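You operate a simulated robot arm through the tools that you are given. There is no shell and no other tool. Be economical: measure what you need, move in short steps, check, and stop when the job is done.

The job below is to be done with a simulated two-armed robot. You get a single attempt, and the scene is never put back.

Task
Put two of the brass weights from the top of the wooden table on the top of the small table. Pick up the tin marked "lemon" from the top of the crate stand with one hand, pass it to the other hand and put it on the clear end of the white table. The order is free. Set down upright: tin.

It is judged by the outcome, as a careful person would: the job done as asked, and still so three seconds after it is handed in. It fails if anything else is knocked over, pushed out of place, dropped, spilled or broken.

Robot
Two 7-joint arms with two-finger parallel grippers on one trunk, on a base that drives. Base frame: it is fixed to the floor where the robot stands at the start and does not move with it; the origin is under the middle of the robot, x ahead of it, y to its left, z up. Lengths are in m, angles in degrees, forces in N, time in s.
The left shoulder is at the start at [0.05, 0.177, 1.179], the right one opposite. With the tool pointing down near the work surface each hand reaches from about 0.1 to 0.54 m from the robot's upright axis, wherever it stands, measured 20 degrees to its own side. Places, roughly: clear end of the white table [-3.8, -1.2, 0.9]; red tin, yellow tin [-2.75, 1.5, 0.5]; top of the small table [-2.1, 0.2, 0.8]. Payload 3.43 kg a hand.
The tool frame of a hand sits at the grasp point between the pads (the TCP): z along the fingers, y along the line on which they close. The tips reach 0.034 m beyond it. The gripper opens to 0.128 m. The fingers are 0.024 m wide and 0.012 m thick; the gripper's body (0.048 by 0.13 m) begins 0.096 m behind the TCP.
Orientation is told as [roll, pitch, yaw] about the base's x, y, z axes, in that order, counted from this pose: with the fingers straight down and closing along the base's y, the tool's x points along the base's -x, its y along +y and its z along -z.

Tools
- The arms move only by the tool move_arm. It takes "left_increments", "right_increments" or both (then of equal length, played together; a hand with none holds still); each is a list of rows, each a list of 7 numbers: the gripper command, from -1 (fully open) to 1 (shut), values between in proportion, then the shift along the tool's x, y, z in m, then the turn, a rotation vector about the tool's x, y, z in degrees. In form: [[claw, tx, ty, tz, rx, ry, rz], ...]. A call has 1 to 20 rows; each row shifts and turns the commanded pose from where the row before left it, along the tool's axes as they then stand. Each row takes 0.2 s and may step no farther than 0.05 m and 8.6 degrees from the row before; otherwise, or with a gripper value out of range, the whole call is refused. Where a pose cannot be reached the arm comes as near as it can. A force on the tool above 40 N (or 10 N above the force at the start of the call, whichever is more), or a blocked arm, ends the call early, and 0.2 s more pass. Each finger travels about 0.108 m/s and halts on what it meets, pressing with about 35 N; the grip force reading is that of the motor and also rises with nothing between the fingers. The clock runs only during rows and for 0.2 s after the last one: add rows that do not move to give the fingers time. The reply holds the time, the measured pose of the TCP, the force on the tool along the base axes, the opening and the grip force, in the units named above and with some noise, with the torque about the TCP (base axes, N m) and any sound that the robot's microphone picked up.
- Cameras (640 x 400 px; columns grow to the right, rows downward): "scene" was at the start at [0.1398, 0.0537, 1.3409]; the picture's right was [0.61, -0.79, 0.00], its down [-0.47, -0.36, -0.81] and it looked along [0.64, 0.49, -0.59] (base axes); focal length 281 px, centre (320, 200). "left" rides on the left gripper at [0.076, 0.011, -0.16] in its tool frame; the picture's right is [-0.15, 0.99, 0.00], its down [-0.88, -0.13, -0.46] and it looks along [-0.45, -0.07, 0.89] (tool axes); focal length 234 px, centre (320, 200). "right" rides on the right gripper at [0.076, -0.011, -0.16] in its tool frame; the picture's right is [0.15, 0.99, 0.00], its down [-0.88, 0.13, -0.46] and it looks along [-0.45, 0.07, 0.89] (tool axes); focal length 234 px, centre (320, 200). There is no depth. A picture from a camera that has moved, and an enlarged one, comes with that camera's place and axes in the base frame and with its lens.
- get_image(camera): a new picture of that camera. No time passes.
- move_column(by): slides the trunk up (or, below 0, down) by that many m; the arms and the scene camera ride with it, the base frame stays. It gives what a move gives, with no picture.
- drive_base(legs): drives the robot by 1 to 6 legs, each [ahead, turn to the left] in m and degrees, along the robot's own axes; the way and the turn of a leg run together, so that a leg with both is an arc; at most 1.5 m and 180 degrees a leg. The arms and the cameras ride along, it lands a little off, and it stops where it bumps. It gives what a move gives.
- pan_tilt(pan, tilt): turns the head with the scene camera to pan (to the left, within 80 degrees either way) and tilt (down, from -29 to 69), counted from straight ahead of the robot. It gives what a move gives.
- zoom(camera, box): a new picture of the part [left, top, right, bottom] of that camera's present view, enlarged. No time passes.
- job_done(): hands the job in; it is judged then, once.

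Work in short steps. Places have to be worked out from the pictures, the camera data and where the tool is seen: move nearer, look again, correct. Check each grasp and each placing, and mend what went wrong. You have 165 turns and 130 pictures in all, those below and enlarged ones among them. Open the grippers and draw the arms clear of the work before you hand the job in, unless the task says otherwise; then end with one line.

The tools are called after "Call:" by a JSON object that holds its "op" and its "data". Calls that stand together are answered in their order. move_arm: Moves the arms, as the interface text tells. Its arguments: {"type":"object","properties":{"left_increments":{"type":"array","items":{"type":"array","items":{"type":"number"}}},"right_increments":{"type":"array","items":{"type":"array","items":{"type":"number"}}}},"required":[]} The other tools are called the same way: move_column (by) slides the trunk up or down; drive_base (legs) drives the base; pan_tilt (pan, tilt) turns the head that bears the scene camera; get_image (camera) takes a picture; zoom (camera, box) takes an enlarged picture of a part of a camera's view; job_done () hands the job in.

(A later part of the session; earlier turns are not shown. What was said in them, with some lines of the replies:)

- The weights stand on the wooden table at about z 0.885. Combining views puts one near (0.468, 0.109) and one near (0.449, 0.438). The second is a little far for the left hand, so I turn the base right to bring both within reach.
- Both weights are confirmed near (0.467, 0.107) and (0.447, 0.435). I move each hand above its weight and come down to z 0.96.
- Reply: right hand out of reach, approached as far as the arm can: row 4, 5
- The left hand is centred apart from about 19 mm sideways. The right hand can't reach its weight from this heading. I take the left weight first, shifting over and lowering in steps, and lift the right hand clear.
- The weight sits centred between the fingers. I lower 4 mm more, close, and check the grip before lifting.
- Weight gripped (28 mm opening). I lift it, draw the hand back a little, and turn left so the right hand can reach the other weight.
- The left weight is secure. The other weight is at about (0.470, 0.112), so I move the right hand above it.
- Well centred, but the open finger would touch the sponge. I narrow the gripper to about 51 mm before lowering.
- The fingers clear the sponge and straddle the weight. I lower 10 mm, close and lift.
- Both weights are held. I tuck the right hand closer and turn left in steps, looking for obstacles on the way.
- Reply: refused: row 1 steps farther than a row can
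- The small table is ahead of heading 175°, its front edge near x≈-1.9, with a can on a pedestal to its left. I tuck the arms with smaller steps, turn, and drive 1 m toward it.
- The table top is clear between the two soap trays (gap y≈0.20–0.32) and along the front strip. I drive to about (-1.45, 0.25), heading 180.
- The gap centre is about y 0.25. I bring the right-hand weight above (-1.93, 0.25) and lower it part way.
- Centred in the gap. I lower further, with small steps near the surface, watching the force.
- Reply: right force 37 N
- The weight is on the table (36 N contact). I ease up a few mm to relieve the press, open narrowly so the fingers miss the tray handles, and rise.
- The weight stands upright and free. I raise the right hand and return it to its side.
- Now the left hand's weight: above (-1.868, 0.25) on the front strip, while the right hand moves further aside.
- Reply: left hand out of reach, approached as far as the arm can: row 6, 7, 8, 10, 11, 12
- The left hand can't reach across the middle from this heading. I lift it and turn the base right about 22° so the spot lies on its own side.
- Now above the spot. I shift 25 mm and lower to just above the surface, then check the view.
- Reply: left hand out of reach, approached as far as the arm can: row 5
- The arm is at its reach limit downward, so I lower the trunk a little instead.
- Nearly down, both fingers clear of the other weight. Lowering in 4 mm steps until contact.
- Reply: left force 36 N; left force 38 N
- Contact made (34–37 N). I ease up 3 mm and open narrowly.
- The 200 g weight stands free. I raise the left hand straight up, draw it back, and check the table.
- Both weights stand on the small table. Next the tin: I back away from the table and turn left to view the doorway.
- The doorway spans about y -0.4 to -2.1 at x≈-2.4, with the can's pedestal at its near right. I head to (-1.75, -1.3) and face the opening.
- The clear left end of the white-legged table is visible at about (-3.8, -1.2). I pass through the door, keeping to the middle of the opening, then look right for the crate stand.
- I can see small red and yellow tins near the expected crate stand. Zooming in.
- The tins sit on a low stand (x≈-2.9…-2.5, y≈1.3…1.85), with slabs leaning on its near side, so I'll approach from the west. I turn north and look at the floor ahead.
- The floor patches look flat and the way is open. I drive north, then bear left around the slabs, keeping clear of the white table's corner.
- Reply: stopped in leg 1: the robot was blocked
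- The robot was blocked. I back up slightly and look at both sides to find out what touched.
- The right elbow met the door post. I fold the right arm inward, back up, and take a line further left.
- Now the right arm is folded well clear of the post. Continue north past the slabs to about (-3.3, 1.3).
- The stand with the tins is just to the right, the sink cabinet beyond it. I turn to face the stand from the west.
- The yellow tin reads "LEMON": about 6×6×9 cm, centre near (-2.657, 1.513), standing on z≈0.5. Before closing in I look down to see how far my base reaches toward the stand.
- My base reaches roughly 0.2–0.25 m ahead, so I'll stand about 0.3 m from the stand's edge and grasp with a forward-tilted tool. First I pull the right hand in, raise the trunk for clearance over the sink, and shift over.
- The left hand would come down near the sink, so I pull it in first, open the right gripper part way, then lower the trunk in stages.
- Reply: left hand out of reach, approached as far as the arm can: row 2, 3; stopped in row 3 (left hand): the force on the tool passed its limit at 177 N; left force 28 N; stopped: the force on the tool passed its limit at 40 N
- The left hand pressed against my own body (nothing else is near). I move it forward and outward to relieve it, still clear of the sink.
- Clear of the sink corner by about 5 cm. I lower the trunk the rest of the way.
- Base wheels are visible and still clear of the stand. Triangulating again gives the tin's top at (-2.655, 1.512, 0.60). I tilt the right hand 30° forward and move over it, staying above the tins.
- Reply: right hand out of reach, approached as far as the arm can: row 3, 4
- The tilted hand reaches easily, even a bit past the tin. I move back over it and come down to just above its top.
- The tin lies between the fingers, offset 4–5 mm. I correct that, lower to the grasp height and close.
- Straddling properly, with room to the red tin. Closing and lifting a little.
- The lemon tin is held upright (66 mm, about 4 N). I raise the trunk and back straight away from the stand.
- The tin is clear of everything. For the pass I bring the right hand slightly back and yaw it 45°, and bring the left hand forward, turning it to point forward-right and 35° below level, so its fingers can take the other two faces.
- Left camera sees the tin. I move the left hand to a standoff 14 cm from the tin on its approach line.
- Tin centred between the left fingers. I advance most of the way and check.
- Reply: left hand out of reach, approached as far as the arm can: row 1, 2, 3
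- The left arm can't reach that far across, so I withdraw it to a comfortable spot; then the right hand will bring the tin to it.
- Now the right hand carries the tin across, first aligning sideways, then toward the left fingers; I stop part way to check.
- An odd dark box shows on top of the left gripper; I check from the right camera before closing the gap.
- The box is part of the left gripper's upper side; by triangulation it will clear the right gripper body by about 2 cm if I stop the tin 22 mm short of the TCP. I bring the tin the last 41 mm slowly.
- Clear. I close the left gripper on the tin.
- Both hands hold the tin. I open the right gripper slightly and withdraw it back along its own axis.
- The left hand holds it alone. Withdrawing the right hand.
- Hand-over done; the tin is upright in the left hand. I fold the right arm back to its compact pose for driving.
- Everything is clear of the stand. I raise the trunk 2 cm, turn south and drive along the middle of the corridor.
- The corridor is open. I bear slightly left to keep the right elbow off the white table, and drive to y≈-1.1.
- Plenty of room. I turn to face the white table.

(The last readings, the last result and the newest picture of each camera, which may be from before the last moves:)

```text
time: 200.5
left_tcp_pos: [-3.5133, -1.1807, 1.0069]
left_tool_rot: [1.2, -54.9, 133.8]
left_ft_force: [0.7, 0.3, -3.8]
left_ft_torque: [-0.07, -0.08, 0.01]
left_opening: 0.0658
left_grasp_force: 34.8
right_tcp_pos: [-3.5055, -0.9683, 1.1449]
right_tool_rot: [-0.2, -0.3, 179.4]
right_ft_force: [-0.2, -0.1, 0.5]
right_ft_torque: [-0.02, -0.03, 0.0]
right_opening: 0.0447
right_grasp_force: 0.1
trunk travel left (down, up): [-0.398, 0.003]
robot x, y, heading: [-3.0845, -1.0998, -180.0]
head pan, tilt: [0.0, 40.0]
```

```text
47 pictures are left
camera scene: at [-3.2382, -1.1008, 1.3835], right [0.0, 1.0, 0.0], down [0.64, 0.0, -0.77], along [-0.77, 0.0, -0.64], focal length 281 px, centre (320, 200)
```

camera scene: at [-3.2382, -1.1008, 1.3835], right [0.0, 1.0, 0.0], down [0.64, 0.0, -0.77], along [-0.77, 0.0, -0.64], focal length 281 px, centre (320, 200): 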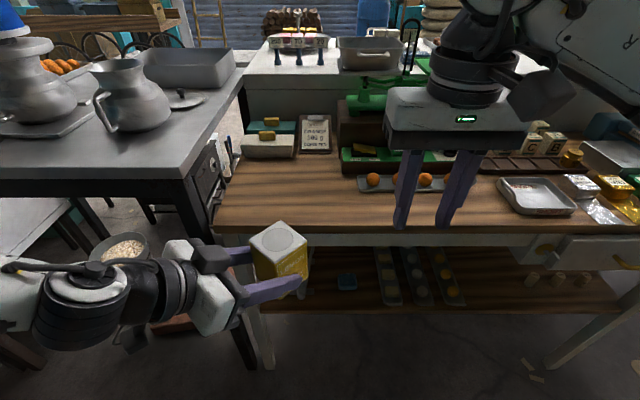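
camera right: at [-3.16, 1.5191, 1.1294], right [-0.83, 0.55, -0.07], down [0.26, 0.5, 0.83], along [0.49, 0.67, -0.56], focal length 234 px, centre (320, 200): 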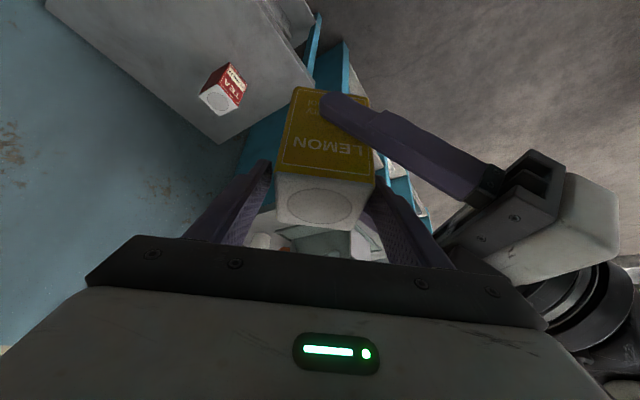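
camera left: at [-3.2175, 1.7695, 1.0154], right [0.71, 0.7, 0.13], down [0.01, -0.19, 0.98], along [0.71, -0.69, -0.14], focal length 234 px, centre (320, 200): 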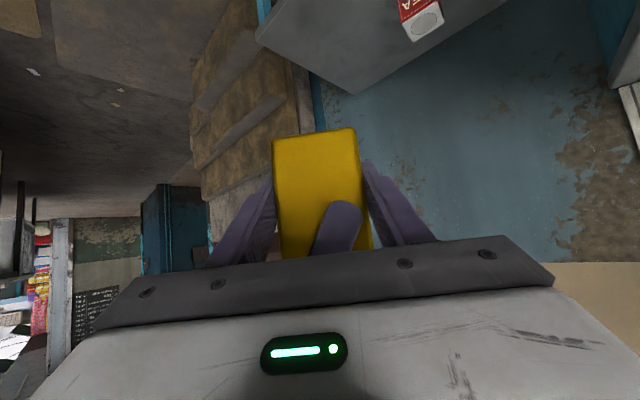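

The clear end spans x≈-3.70…-4.0, y≈-1.35…-1.0. I aim for the tin at (-3.80, -1.19) and drive forward 0.245 m; the tin's bottom is about 6 cm above the table.

Call:
{"op": "drive_base", "data": {"legs": [[0.245, 0]]}}

Call:
{"op": "pan_tilt", "data": {"pan": 5, "tilt": 50}}

Call:
{"op": "get_image", "data": {"camera": "scene"}}

Call:
{"op": "get_image", "data": {"camera": "left"}}

Call:
{"op": "get_image", "data": {"camera": "right"}}

```text
time: 202.3
left_tcp_pos: [-3.7605, -1.1823, 1.0071]
left_tool_rot: [1.1, -54.8, 133.9]
left_ft_force: [-1.0, -0.1, -4.3]
left_ft_torque: [-0.08, -0.06, -0.02]
left_opening: 0.0657
left_grasp_force: 34.8
right_tcp_pos: [-3.7543, -0.9662, 1.143]
right_tool_rot: [-0.2, -0.1, 179.4]
right_ft_force: [-0.4, 0.0, 0.3]
right_ft_torque: [0.01, -0.02, 0.0]
right_opening: 0.0448
right_grasp_force: 0.0
trunk travel left (down, up): [-0.398, 0.003]
robot x, y, heading: [-3.3279, -1.0973, -179.8]
head pan, tilt: [0.0, 40.0]
```

```text
time: 203.0
left_tcp_pos: [-3.76, -1.1824, 1.0063]
left_tool_rot: [1.0, -54.9, 133.9]
left_ft_force: [0.4, -1.6, -4.5]
left_ft_torque: [-0.07, -0.03, 0.01]
left_opening: 0.0657
left_grasp_force: 34.9
right_tcp_pos: [-3.7521, -0.9675, 1.1449]
right_tool_rot: [-0.2, -0.2, 179.3]
right_ft_force: [0.2, -0.3, 0.8]
right_ft_torque: [-0.05, 0.01, 0.03]
right_opening: 0.0447
right_grasp_force: 0.1
trunk travel left (down, up): [-0.398, 0.003]
robot x, y, heading: [-3.3333, -1.1022, -180.0]
head pan, tilt: [5.0, 50.0]
```

```text
46 pictures are left
camera scene: at [-3.4766, -1.1076, 1.3694], right [-0.09, 1.0, 0.0], down [0.76, 0.07, -0.64], along [-0.64, -0.06, -0.77], focal length 281 px, centre (320, 200)
```

scene: 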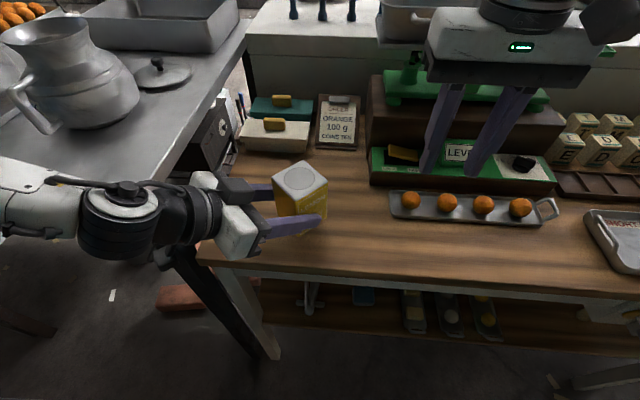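

```text
45 pictures are left
camera left: at [-3.6436, -1.3131, 1.0371], right [-0.76, -0.64, 0.13], down [0.01, 0.19, 0.98], along [-0.65, 0.75, -0.14], focal length 234 px, centre (320, 200)
```

left: 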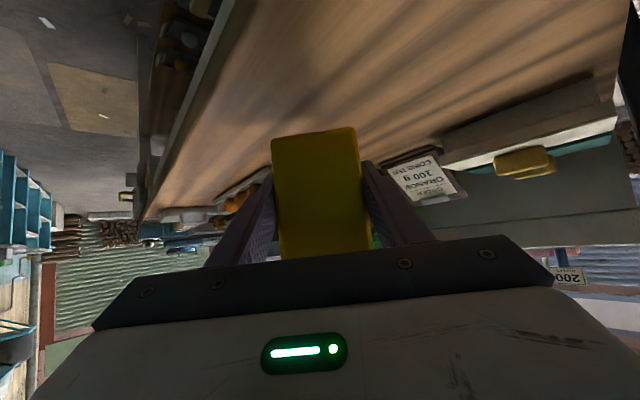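

```text
44 pictures are left
camera right: at [-3.6767, -0.9579, 1.3043], right [0.14, -0.99, 0.0], down [-0.88, -0.12, 0.46], along [-0.45, -0.06, -0.89], focal length 234 px, centre (320, 200)
```

right: 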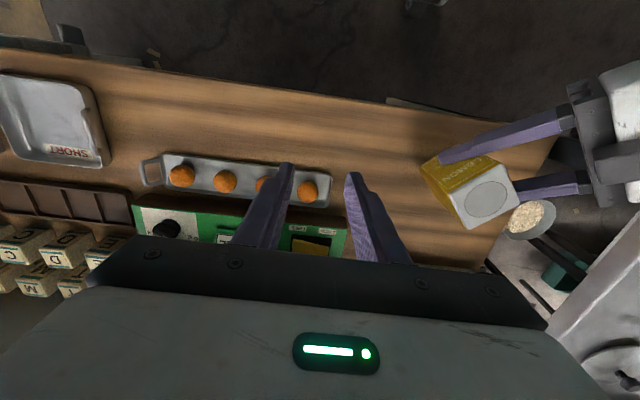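

The tin hangs over the clear end, about 2 cm from the front edge, so I move 3.5 cm further in. I also pull the right hand back so it won't come down near the scale.

Call:
{"op": "move_arm", "data": {"right_increments": [[0.3, 0.03, 0, -0.02, 0, 0, 0], [0.3, 0.03, 0, -0.02, 0, 0, 0], [0.3, 0.03, 0, 0, 0, 0, 0]]}}

Call:
{"op": "drive_base", "data": {"legs": [[0.035, 0]]}}

Call:
{"op": "move_column", "data": {"by": -0.04}}

Call:
{"op": "get_image", "data": {"camera": "scene"}}

Call:
{"op": "get_image", "data": {"camera": "left"}}

```text
time: 203.8
left_tcp_pos: [-3.7595, -1.1815, 1.0079]
left_tool_rot: [1.1, -54.9, 133.9]
left_ft_force: [1.3, -0.6, -4.0]
left_ft_torque: [-0.06, -0.04, 0.03]
left_opening: 0.0659
left_grasp_force: 35.3
right_tcp_pos: [-3.6624, -0.9685, 1.184]
right_tool_rot: [-0.2, -0.1, 179.3]
right_ft_force: [0.0, -0.5, 0.0]
right_ft_torque: [0.02, 0.0, -0.01]
right_opening: 0.0448
right_grasp_force: 0.0
trunk travel left (down, up): [-0.398, 0.003]
robot x, y, heading: [-3.3284, -1.1002, -180.0]
head pan, tilt: [5.0, 50.0]
```

```text
time: 204.7
left_tcp_pos: [-3.7951, -1.1811, 1.0076]
left_tool_rot: [1.0, -54.9, 134.1]
left_ft_force: [0.2, 0.4, -4.6]
left_ft_torque: [-0.05, -0.08, -0.02]
left_opening: 0.0657
left_grasp_force: 35.0
right_tcp_pos: [-3.699, -0.9689, 1.1843]
right_tool_rot: [-0.1, -0.1, 179.5]
right_ft_force: [-0.5, -0.1, 0.0]
right_ft_torque: [-0.01, -0.03, -0.01]
right_opening: 0.0448
right_grasp_force: 0.0
trunk travel left (down, up): [-0.398, 0.003]
robot x, y, heading: [-3.3699, -1.0992, -180.1]
head pan, tilt: [5.0, 50.0]
```

```text
time: 205.5
left_tcp_pos: [-3.7947, -1.181, 0.9668]
left_tool_rot: [1.0, -54.9, 133.9]
left_ft_force: [-0.2, -0.1, -5.3]
left_ft_torque: [-0.09, -0.11, 0.01]
left_opening: 0.0657
left_grasp_force: 35.0
right_tcp_pos: [-3.698, -0.9694, 1.1442]
right_tool_rot: [0.0, -0.2, 179.3]
right_ft_force: [0.3, -0.6, 0.4]
right_ft_torque: [0.0, -0.05, 0.06]
right_opening: 0.0446
right_grasp_force: 0.1
trunk travel left (down, up): [-0.358, 0.043]
robot x, y, heading: [-3.3665, -1.1029, -179.8]
head pan, tilt: [5.0, 50.0]
```

```text
43 pictures are left
camera scene: at [-3.5117, -1.1075, 1.3293], right [-0.09, 1.0, 0.0], down [0.76, 0.07, -0.64], along [-0.64, -0.06, -0.77], focal length 281 px, centre (320, 200)
```

scene: 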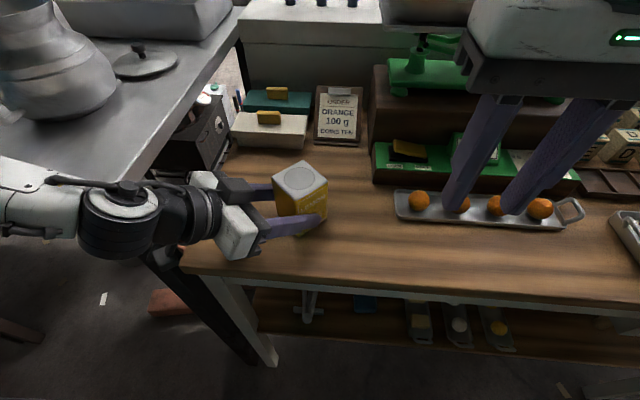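

```text
42 pictures are left
camera left: at [-3.6787, -1.3131, 0.9969], right [-0.76, -0.64, 0.13], down [0.01, 0.19, 0.98], along [-0.65, 0.75, -0.14], focal length 234 px, centre (320, 200)
```

left: 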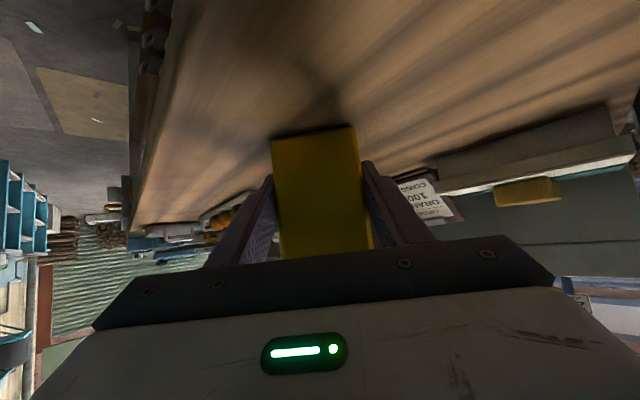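

Tin hovering over a clear spot, upright. I lower the trunk in small steps to contact.

Call:
{"op": "move_column", "data": {"by": -0.012}}

Call:
{"op": "zoom", "data": {"camera": "left", "box": [220, 80, 420, 205]}}

```text
time: 206.1
left_tcp_pos: [-3.7946, -1.1788, 0.9609]
left_tool_rot: [1.7, -55.7, 133.3]
left_ft_force: [-4.1, 0.6, 21.6]
left_ft_torque: [-1.91, 0.19, 2.4]
left_opening: 0.0655
left_grasp_force: 32.1
right_tcp_pos: [-3.6964, -0.9667, 1.1335]
right_tool_rot: [-0.2, -0.3, 179.4]
right_ft_force: [-0.5, 0.9, -0.4]
right_ft_torque: [0.03, -0.03, 0.02]
right_opening: 0.0447
right_grasp_force: 0.1
trunk travel left (down, up): [-0.346, 0.055]
robot x, y, heading: [-3.3644, -1.1032, -179.9]
head pan, tilt: [5.0, 50.0]
```

```text
3.20 times, centred on (320, 142) of left
camera zoom: at [-3.679, -1.3122, 0.9891], right [-0.76, -0.64, 0.14], down [0.02, 0.19, 0.98], along [-0.65, 0.75, -0.13], focal length 749 px, centre (320, 384)
```

zoom: 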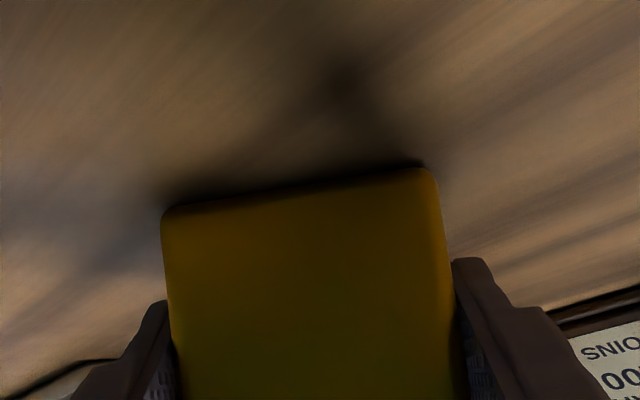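

Contact registered (about 26 N up) with a notable torque. I look closely to make sure it is the tin on the table and nothing else.

Call:
{"op": "zoom", "data": {"camera": "scene", "box": [170, 140, 370, 265]}}

Call:
{"op": "get_image", "data": {"camera": "left"}}

Call:
{"op": "get_image", "data": {"camera": "right"}}

```text
3.20 times, centred on (270, 202) of scene
camera zoom: at [-3.5088, -1.1078, 1.3182], right [-0.09, 1.0, 0.0], down [0.76, 0.07, -0.64], along [-0.64, -0.06, -0.76], focal length 900 px, centre (480, 192)
```

zoom: 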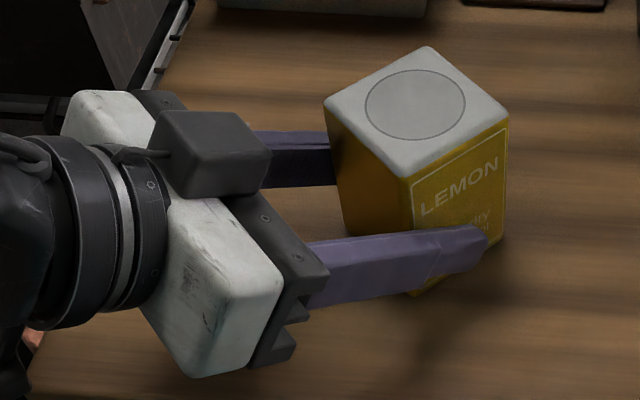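

```text
39 pictures are left
camera left: at [-3.679, -1.3122, 0.9891], right [-0.76, -0.64, 0.14], down [0.02, 0.19, 0.98], along [-0.65, 0.75, -0.13], focal length 234 px, centre (320, 200)
```

left: 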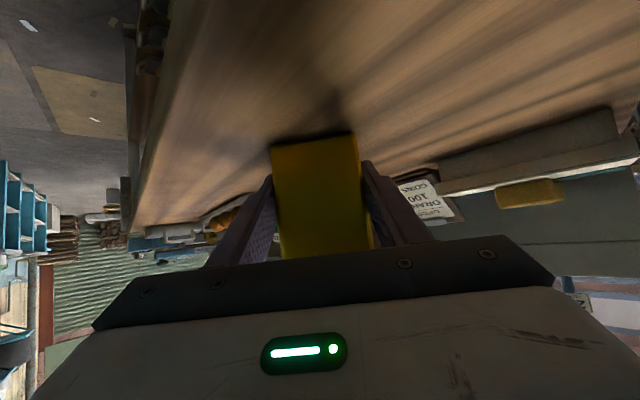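

```text
38 pictures are left
camera right: at [-3.6187, -0.9592, 1.2931], right [0.14, -0.99, 0.0], down [-0.88, -0.12, 0.46], along [-0.46, -0.06, -0.89], focal length 234 px, centre (320, 200)
```

right: 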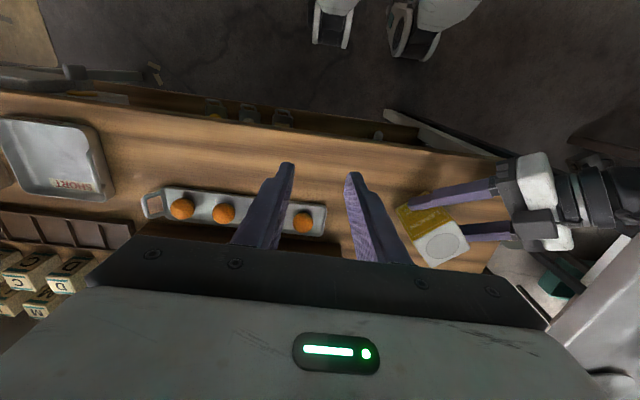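

Nothing but the tin seems in contact. I take a fresh reading without moving.

Call:
{"op": "move_arm", "data": {"left_increments": [[1, 0, 0, 0, 0, 0, 0]]}}

```text
time: 206.5
left_tcp_pos: [-3.795, -1.1809, 0.96]
left_tool_rot: [1.6, -55.6, 133.2]
left_ft_force: [0.1, -5.7, 36.7]
left_ft_torque: [0.63, -0.63, 0.06]
left_opening: 0.0658
left_grasp_force: 35.2
right_tcp_pos: [-3.6955, -0.9699, 1.1331]
right_tool_rot: [-0.2, -0.3, 179.4]
right_ft_force: [-0.3, 0.4, 0.7]
right_ft_torque: [0.01, 0.0, 0.02]
right_opening: 0.045
right_grasp_force: 0.0
trunk travel left (down, up): [-0.346, 0.055]
robot x, y, heading: [-3.3643, -1.0988, -180.1]
head pan, tilt: [5.0, 50.0]
```

Steady reading places the contact under the tin's base: it is on the table. I ease the pressure off and then open gently.

Call:
{"op": "move_column", "data": {"by": 0.006}}

Call:
{"op": "move_arm", "data": {"left_increments": [[1, 0, 0, 0, 0, 0, 0]]}}

```text
time: 207.0
left_tcp_pos: [-3.7932, -1.1815, 0.9614]
left_tool_rot: [0.9, -54.9, 133.8]
left_ft_force: [-5.4, 3.0, 9.6]
left_ft_torque: [0.71, 0.51, 0.2]
left_opening: 0.0661
left_grasp_force: 34.2
right_tcp_pos: [-3.6969, -0.9681, 1.138]
right_tool_rot: [-0.1, -0.2, 179.4]
right_ft_force: [-0.5, 1.3, 0.5]
right_ft_torque: [0.01, 0.03, 0.0]
right_opening: 0.045
right_grasp_force: 0.0
trunk travel left (down, up): [-0.352, 0.049]
robot x, y, heading: [-3.365, -1.0981, 180.0]
head pan, tilt: [5.0, 50.0]
```

```text
time: 207.4
left_tcp_pos: [-3.7931, -1.1814, 0.9604]
left_tool_rot: [1.0, -54.8, 133.8]
left_ft_force: [-2.8, 2.8, 4.9]
left_ft_torque: [0.48, 0.39, 0.06]
left_opening: 0.0661
left_grasp_force: 34.9
right_tcp_pos: [-3.6977, -0.9676, 1.1375]
right_tool_rot: [-0.2, -0.2, 179.4]
right_ft_force: [-0.2, 0.6, 0.4]
right_ft_torque: [-0.01, 0.02, -0.01]
right_opening: 0.0447
right_grasp_force: 0.1
trunk travel left (down, up): [-0.352, 0.049]
robot x, y, heading: [-3.3645, -1.0994, -180.1]
head pan, tilt: [5.0, 50.0]
```

Only a light load remains. Opening the left gripper.

Call:
{"op": "move_arm", "data": {"left_increments": [[-0.1, 0, 0, 0, 0, 0, 0], [-0.3, 0, 0, 0, 0, 0, 0], [-0.5, 0, 0, 0, 0, 0, 0], [-0.5, 0, 0, 0, 0, 0, 0]]}}

Call:
{"op": "zoom", "data": {"camera": "scene", "box": [170, 140, 370, 265]}}

Call:
{"op": "get_image", "data": {"camera": "left"}}

```text
time: 208.4
left_tcp_pos: [-3.7941, -1.1819, 0.9607]
left_tool_rot: [1.0, -54.9, 133.8]
left_ft_force: [0.1, 0.5, 0.4]
left_ft_torque: [-0.01, -0.01, 0.0]
left_opening: 0.096
left_grasp_force: 0.1
right_tcp_pos: [-3.6981, -0.9692, 1.1388]
right_tool_rot: [-0.1, -0.2, 179.4]
right_ft_force: [-0.3, -0.1, -0.4]
right_ft_torque: [-0.03, 0.03, 0.03]
right_opening: 0.0446
right_grasp_force: 0.1
trunk travel left (down, up): [-0.352, 0.049]
robot x, y, heading: [-3.363, -1.0987, -179.8]
head pan, tilt: [5.0, 50.0]
```

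```text
3.20 times, centred on (270, 202) of scene
camera zoom: at [-3.5114, -1.1075, 1.3233], right [-0.09, 1.0, 0.0], down [0.76, 0.07, -0.64], along [-0.64, -0.06, -0.77], focal length 900 px, centre (480, 192)
```

zoom: 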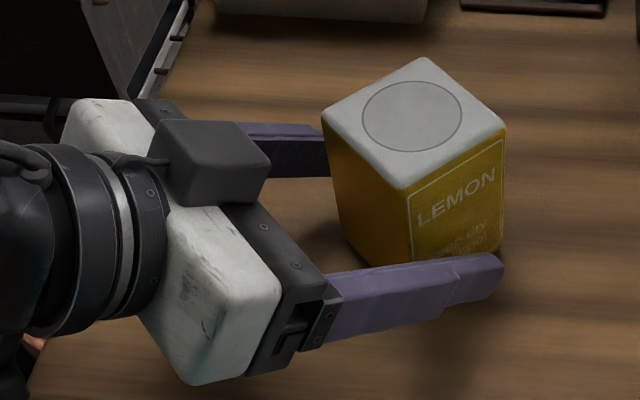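

```text
36 pictures are left
camera left: at [-3.6786, -1.3131, 0.9912], right [-0.76, -0.64, 0.13], down [0.01, 0.19, 0.98], along [-0.65, 0.75, -0.14], focal length 234 px, centre (320, 200)
```

left: 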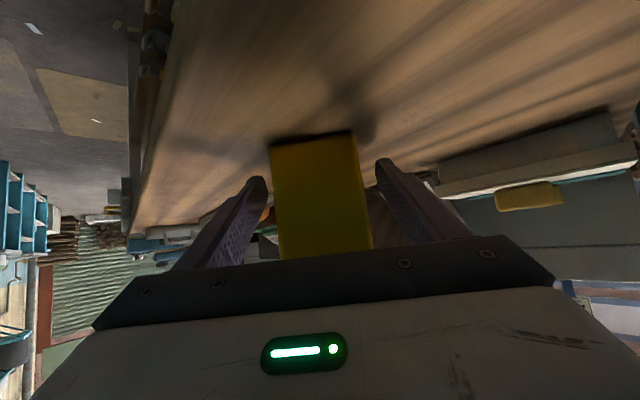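

The tin stands upright and free. I withdraw the left hand back along its axis.

Call:
{"op": "move_arm", "data": {"left_increments": [[-0.5, 0, 0, -0.02, 0, 0, 0], [-0.5, 0, 0, -0.03, 0, 0, 0], [-0.5, 0, 0, -0.03, 0, 0, 0], [-0.5, 0, 0, -0.03, 0, 0, 0], [-0.5, 0, 0, -0.03, 0, 0, 0]]}}

Call:
{"op": "drive_base", "data": {"legs": [[-0.2, 0]]}}

Call:
{"op": "get_image", "data": {"camera": "scene"}}

```text
time: 209.4
left_tcp_pos: [-3.7687, -1.2326, 1.0103]
left_tool_rot: [0.1, -55.0, 133.6]
left_ft_force: [-2.3, 9.4, -0.5]
left_ft_torque: [-0.44, -0.17, -0.07]
left_opening: 0.0962
left_grasp_force: 0.0
left hand out of reach, approached as far as the arm can: row 2, 3, 4
right_tcp_pos: [-3.6969, -0.9685, 1.1385]
right_tool_rot: [-0.1, -0.2, 179.4]
right_ft_force: [-0.1, 0.2, 0.6]
right_ft_torque: [0.04, -0.01, 0.0]
right_opening: 0.0448
right_grasp_force: 0.0
trunk travel left (down, up): [-0.352, 0.049]
robot x, y, heading: [-3.3666, -1.0998, 180.2]
head pan, tilt: [5.0, 50.0]
stopped in row 4 (left hand): the force on the tool passed its limit at 61 N (the readings are from after the stop); the commanded pose is now the measured one
```

```text
time: 211.0
left_tcp_pos: [-3.5718, -1.2341, 1.0096]
left_tool_rot: [0.1, -55.0, 133.7]
left_ft_force: [0.0, -1.0, 0.3]
left_ft_torque: [0.0, 0.02, 0.01]
left_opening: 0.0963
left_grasp_force: 0.1
right_tcp_pos: [-3.4995, -0.9691, 1.1386]
right_tool_rot: [-0.1, -0.1, 179.3]
right_ft_force: [0.3, -0.2, -0.4]
right_ft_torque: [0.0, 0.02, -0.01]
right_opening: 0.0447
right_grasp_force: 0.0
trunk travel left (down, up): [-0.352, 0.049]
robot x, y, heading: [-3.1675, -1.1018, 180.2]
head pan, tilt: [5.0, 50.0]
```

```text
35 pictures are left
camera scene: at [-3.3127, -1.1075, 1.3235], right [-0.09, 1.0, 0.0], down [0.76, 0.07, -0.64], along [-0.64, -0.06, -0.77], focal length 281 px, centre (320, 200)
```

scene: 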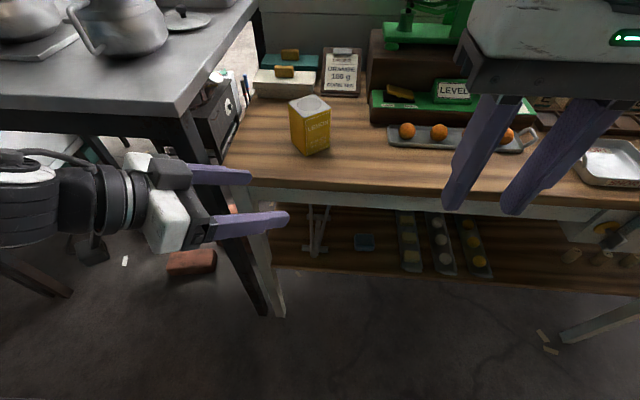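

The tin stands upright on the clear end and didn't shift noticeably. I back off a little more and take a final close look.

Call:
{"op": "drive_base", "data": {"legs": [[-0.1, 0]]}}

Call:
{"op": "zoom", "data": {"camera": "scene", "box": [200, 20, 440, 170]}}

Call:
{"op": "pan_tilt", "data": {"pan": -5, "tilt": 25}}

Call:
{"op": "get_image", "data": {"camera": "scene"}}

```text
time: 212.1
left_tcp_pos: [-3.4719, -1.2342, 1.0085]
left_tool_rot: [0.3, -55.0, 133.6]
left_ft_force: [0.0, 0.5, -0.3]
left_ft_torque: [0.01, -0.02, 0.03]
left_opening: 0.096
left_grasp_force: 0.0
right_tcp_pos: [-3.3988, -0.9687, 1.1388]
right_tool_rot: [0.0, -0.2, 179.3]
right_ft_force: [0.6, -0.4, 0.3]
right_ft_torque: [-0.01, 0.03, 0.0]
right_opening: 0.045
right_grasp_force: 0.1
trunk travel left (down, up): [-0.352, 0.049]
robot x, y, heading: [-3.0677, -1.104, 180.1]
head pan, tilt: [5.0, 50.0]
```

```text
2.67 times, centred on (320, 95) of scene
camera zoom: at [-3.2123, -1.1075, 1.3235], right [-0.09, 1.0, 0.0], down [0.76, 0.07, -0.64], along [-0.64, -0.06, -0.77], focal length 750 px, centre (320, 480)
```

zoom: 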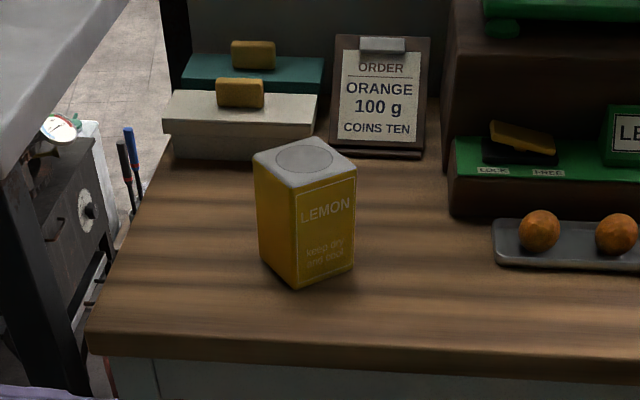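

```text
time: 213.0
left_tcp_pos: [-3.4723, -1.2342, 1.0095]
left_tool_rot: [0.1, -54.8, 133.6]
left_ft_force: [-0.4, -0.5, -0.1]
left_ft_torque: [-0.02, 0.0, -0.04]
left_opening: 0.096
left_grasp_force: 0.1
right_tcp_pos: [-3.3998, -0.9687, 1.1387]
right_tool_rot: [-0.2, -0.1, 179.3]
right_ft_force: [0.5, 0.8, -0.2]
right_ft_torque: [-0.01, 0.01, 0.01]
right_opening: 0.0449
right_grasp_force: 0.0
trunk travel left (down, up): [-0.352, 0.049]
robot x, y, heading: [-3.0681, -1.1021, 180.0]
head pan, tilt: [-5.0, 25.0]
```

```text
33 pictures are left
camera scene: at [-3.2284, -1.0927, 1.3608], right [0.09, 1.0, 0.0], down [0.42, -0.04, -0.91], along [-0.9, 0.08, -0.42], focal length 281 px, centre (320, 200)
```

scene: 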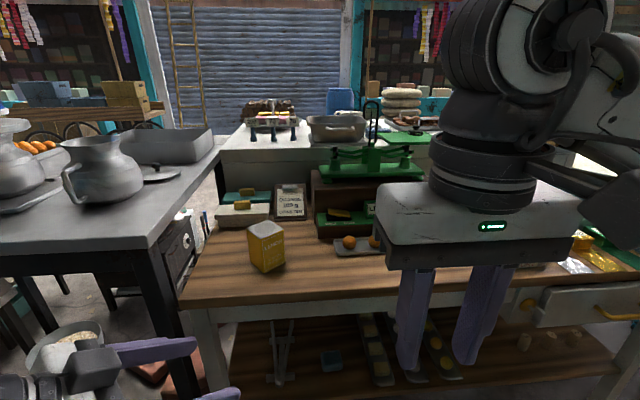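

The lemon tin is upright on the clear end and everything around it is undisturbed. I open both grippers fully and hand in.

Call:
{"op": "move_arm", "data": {"left_increments": [[-1, 0, 0, 0, 0, 0, 0], [-1, 0, 0, 0, 0, 0, 0], [-1, 0, 0, 0, 0, 0, 0]], "right_increments": [[-1, 0, 0, 0, 0, 0, 0], [-1, 0, 0, 0, 0, 0, 0], [-1, 0, 0, 0, 0, 0, 0]]}}

Call:
{"op": "job_done", "data": {}}

```text
time: 213.8
left_tcp_pos: [-3.4724, -1.2346, 1.0094]
left_tool_rot: [0.0, -54.8, 133.6]
left_ft_force: [0.1, 0.0, -0.8]
left_ft_torque: [0.04, -0.01, 0.02]
left_opening: 0.1277
left_grasp_force: 0.0
right_tcp_pos: [-3.3998, -0.9682, 1.1386]
right_tool_rot: [0.0, -0.1, 179.3]
right_ft_force: [0.2, -0.7, -0.8]
right_ft_torque: [0.05, 0.04, -0.05]
right_opening: 0.1279
right_grasp_force: 0.0
trunk travel left (down, up): [-0.352, 0.049]
robot x, y, heading: [-3.066, -1.1035, 179.7]
head pan, tilt: [-5.0, 25.0]
```

```text
The job is handed in.
```

I put the 100 g and 200 g brass weights on the small table, then passed the lemon tin from the right hand to the left and set it upright on the clear end of the white table; on the way the right elbow bumped the door post once, and I saw nothing displaced.
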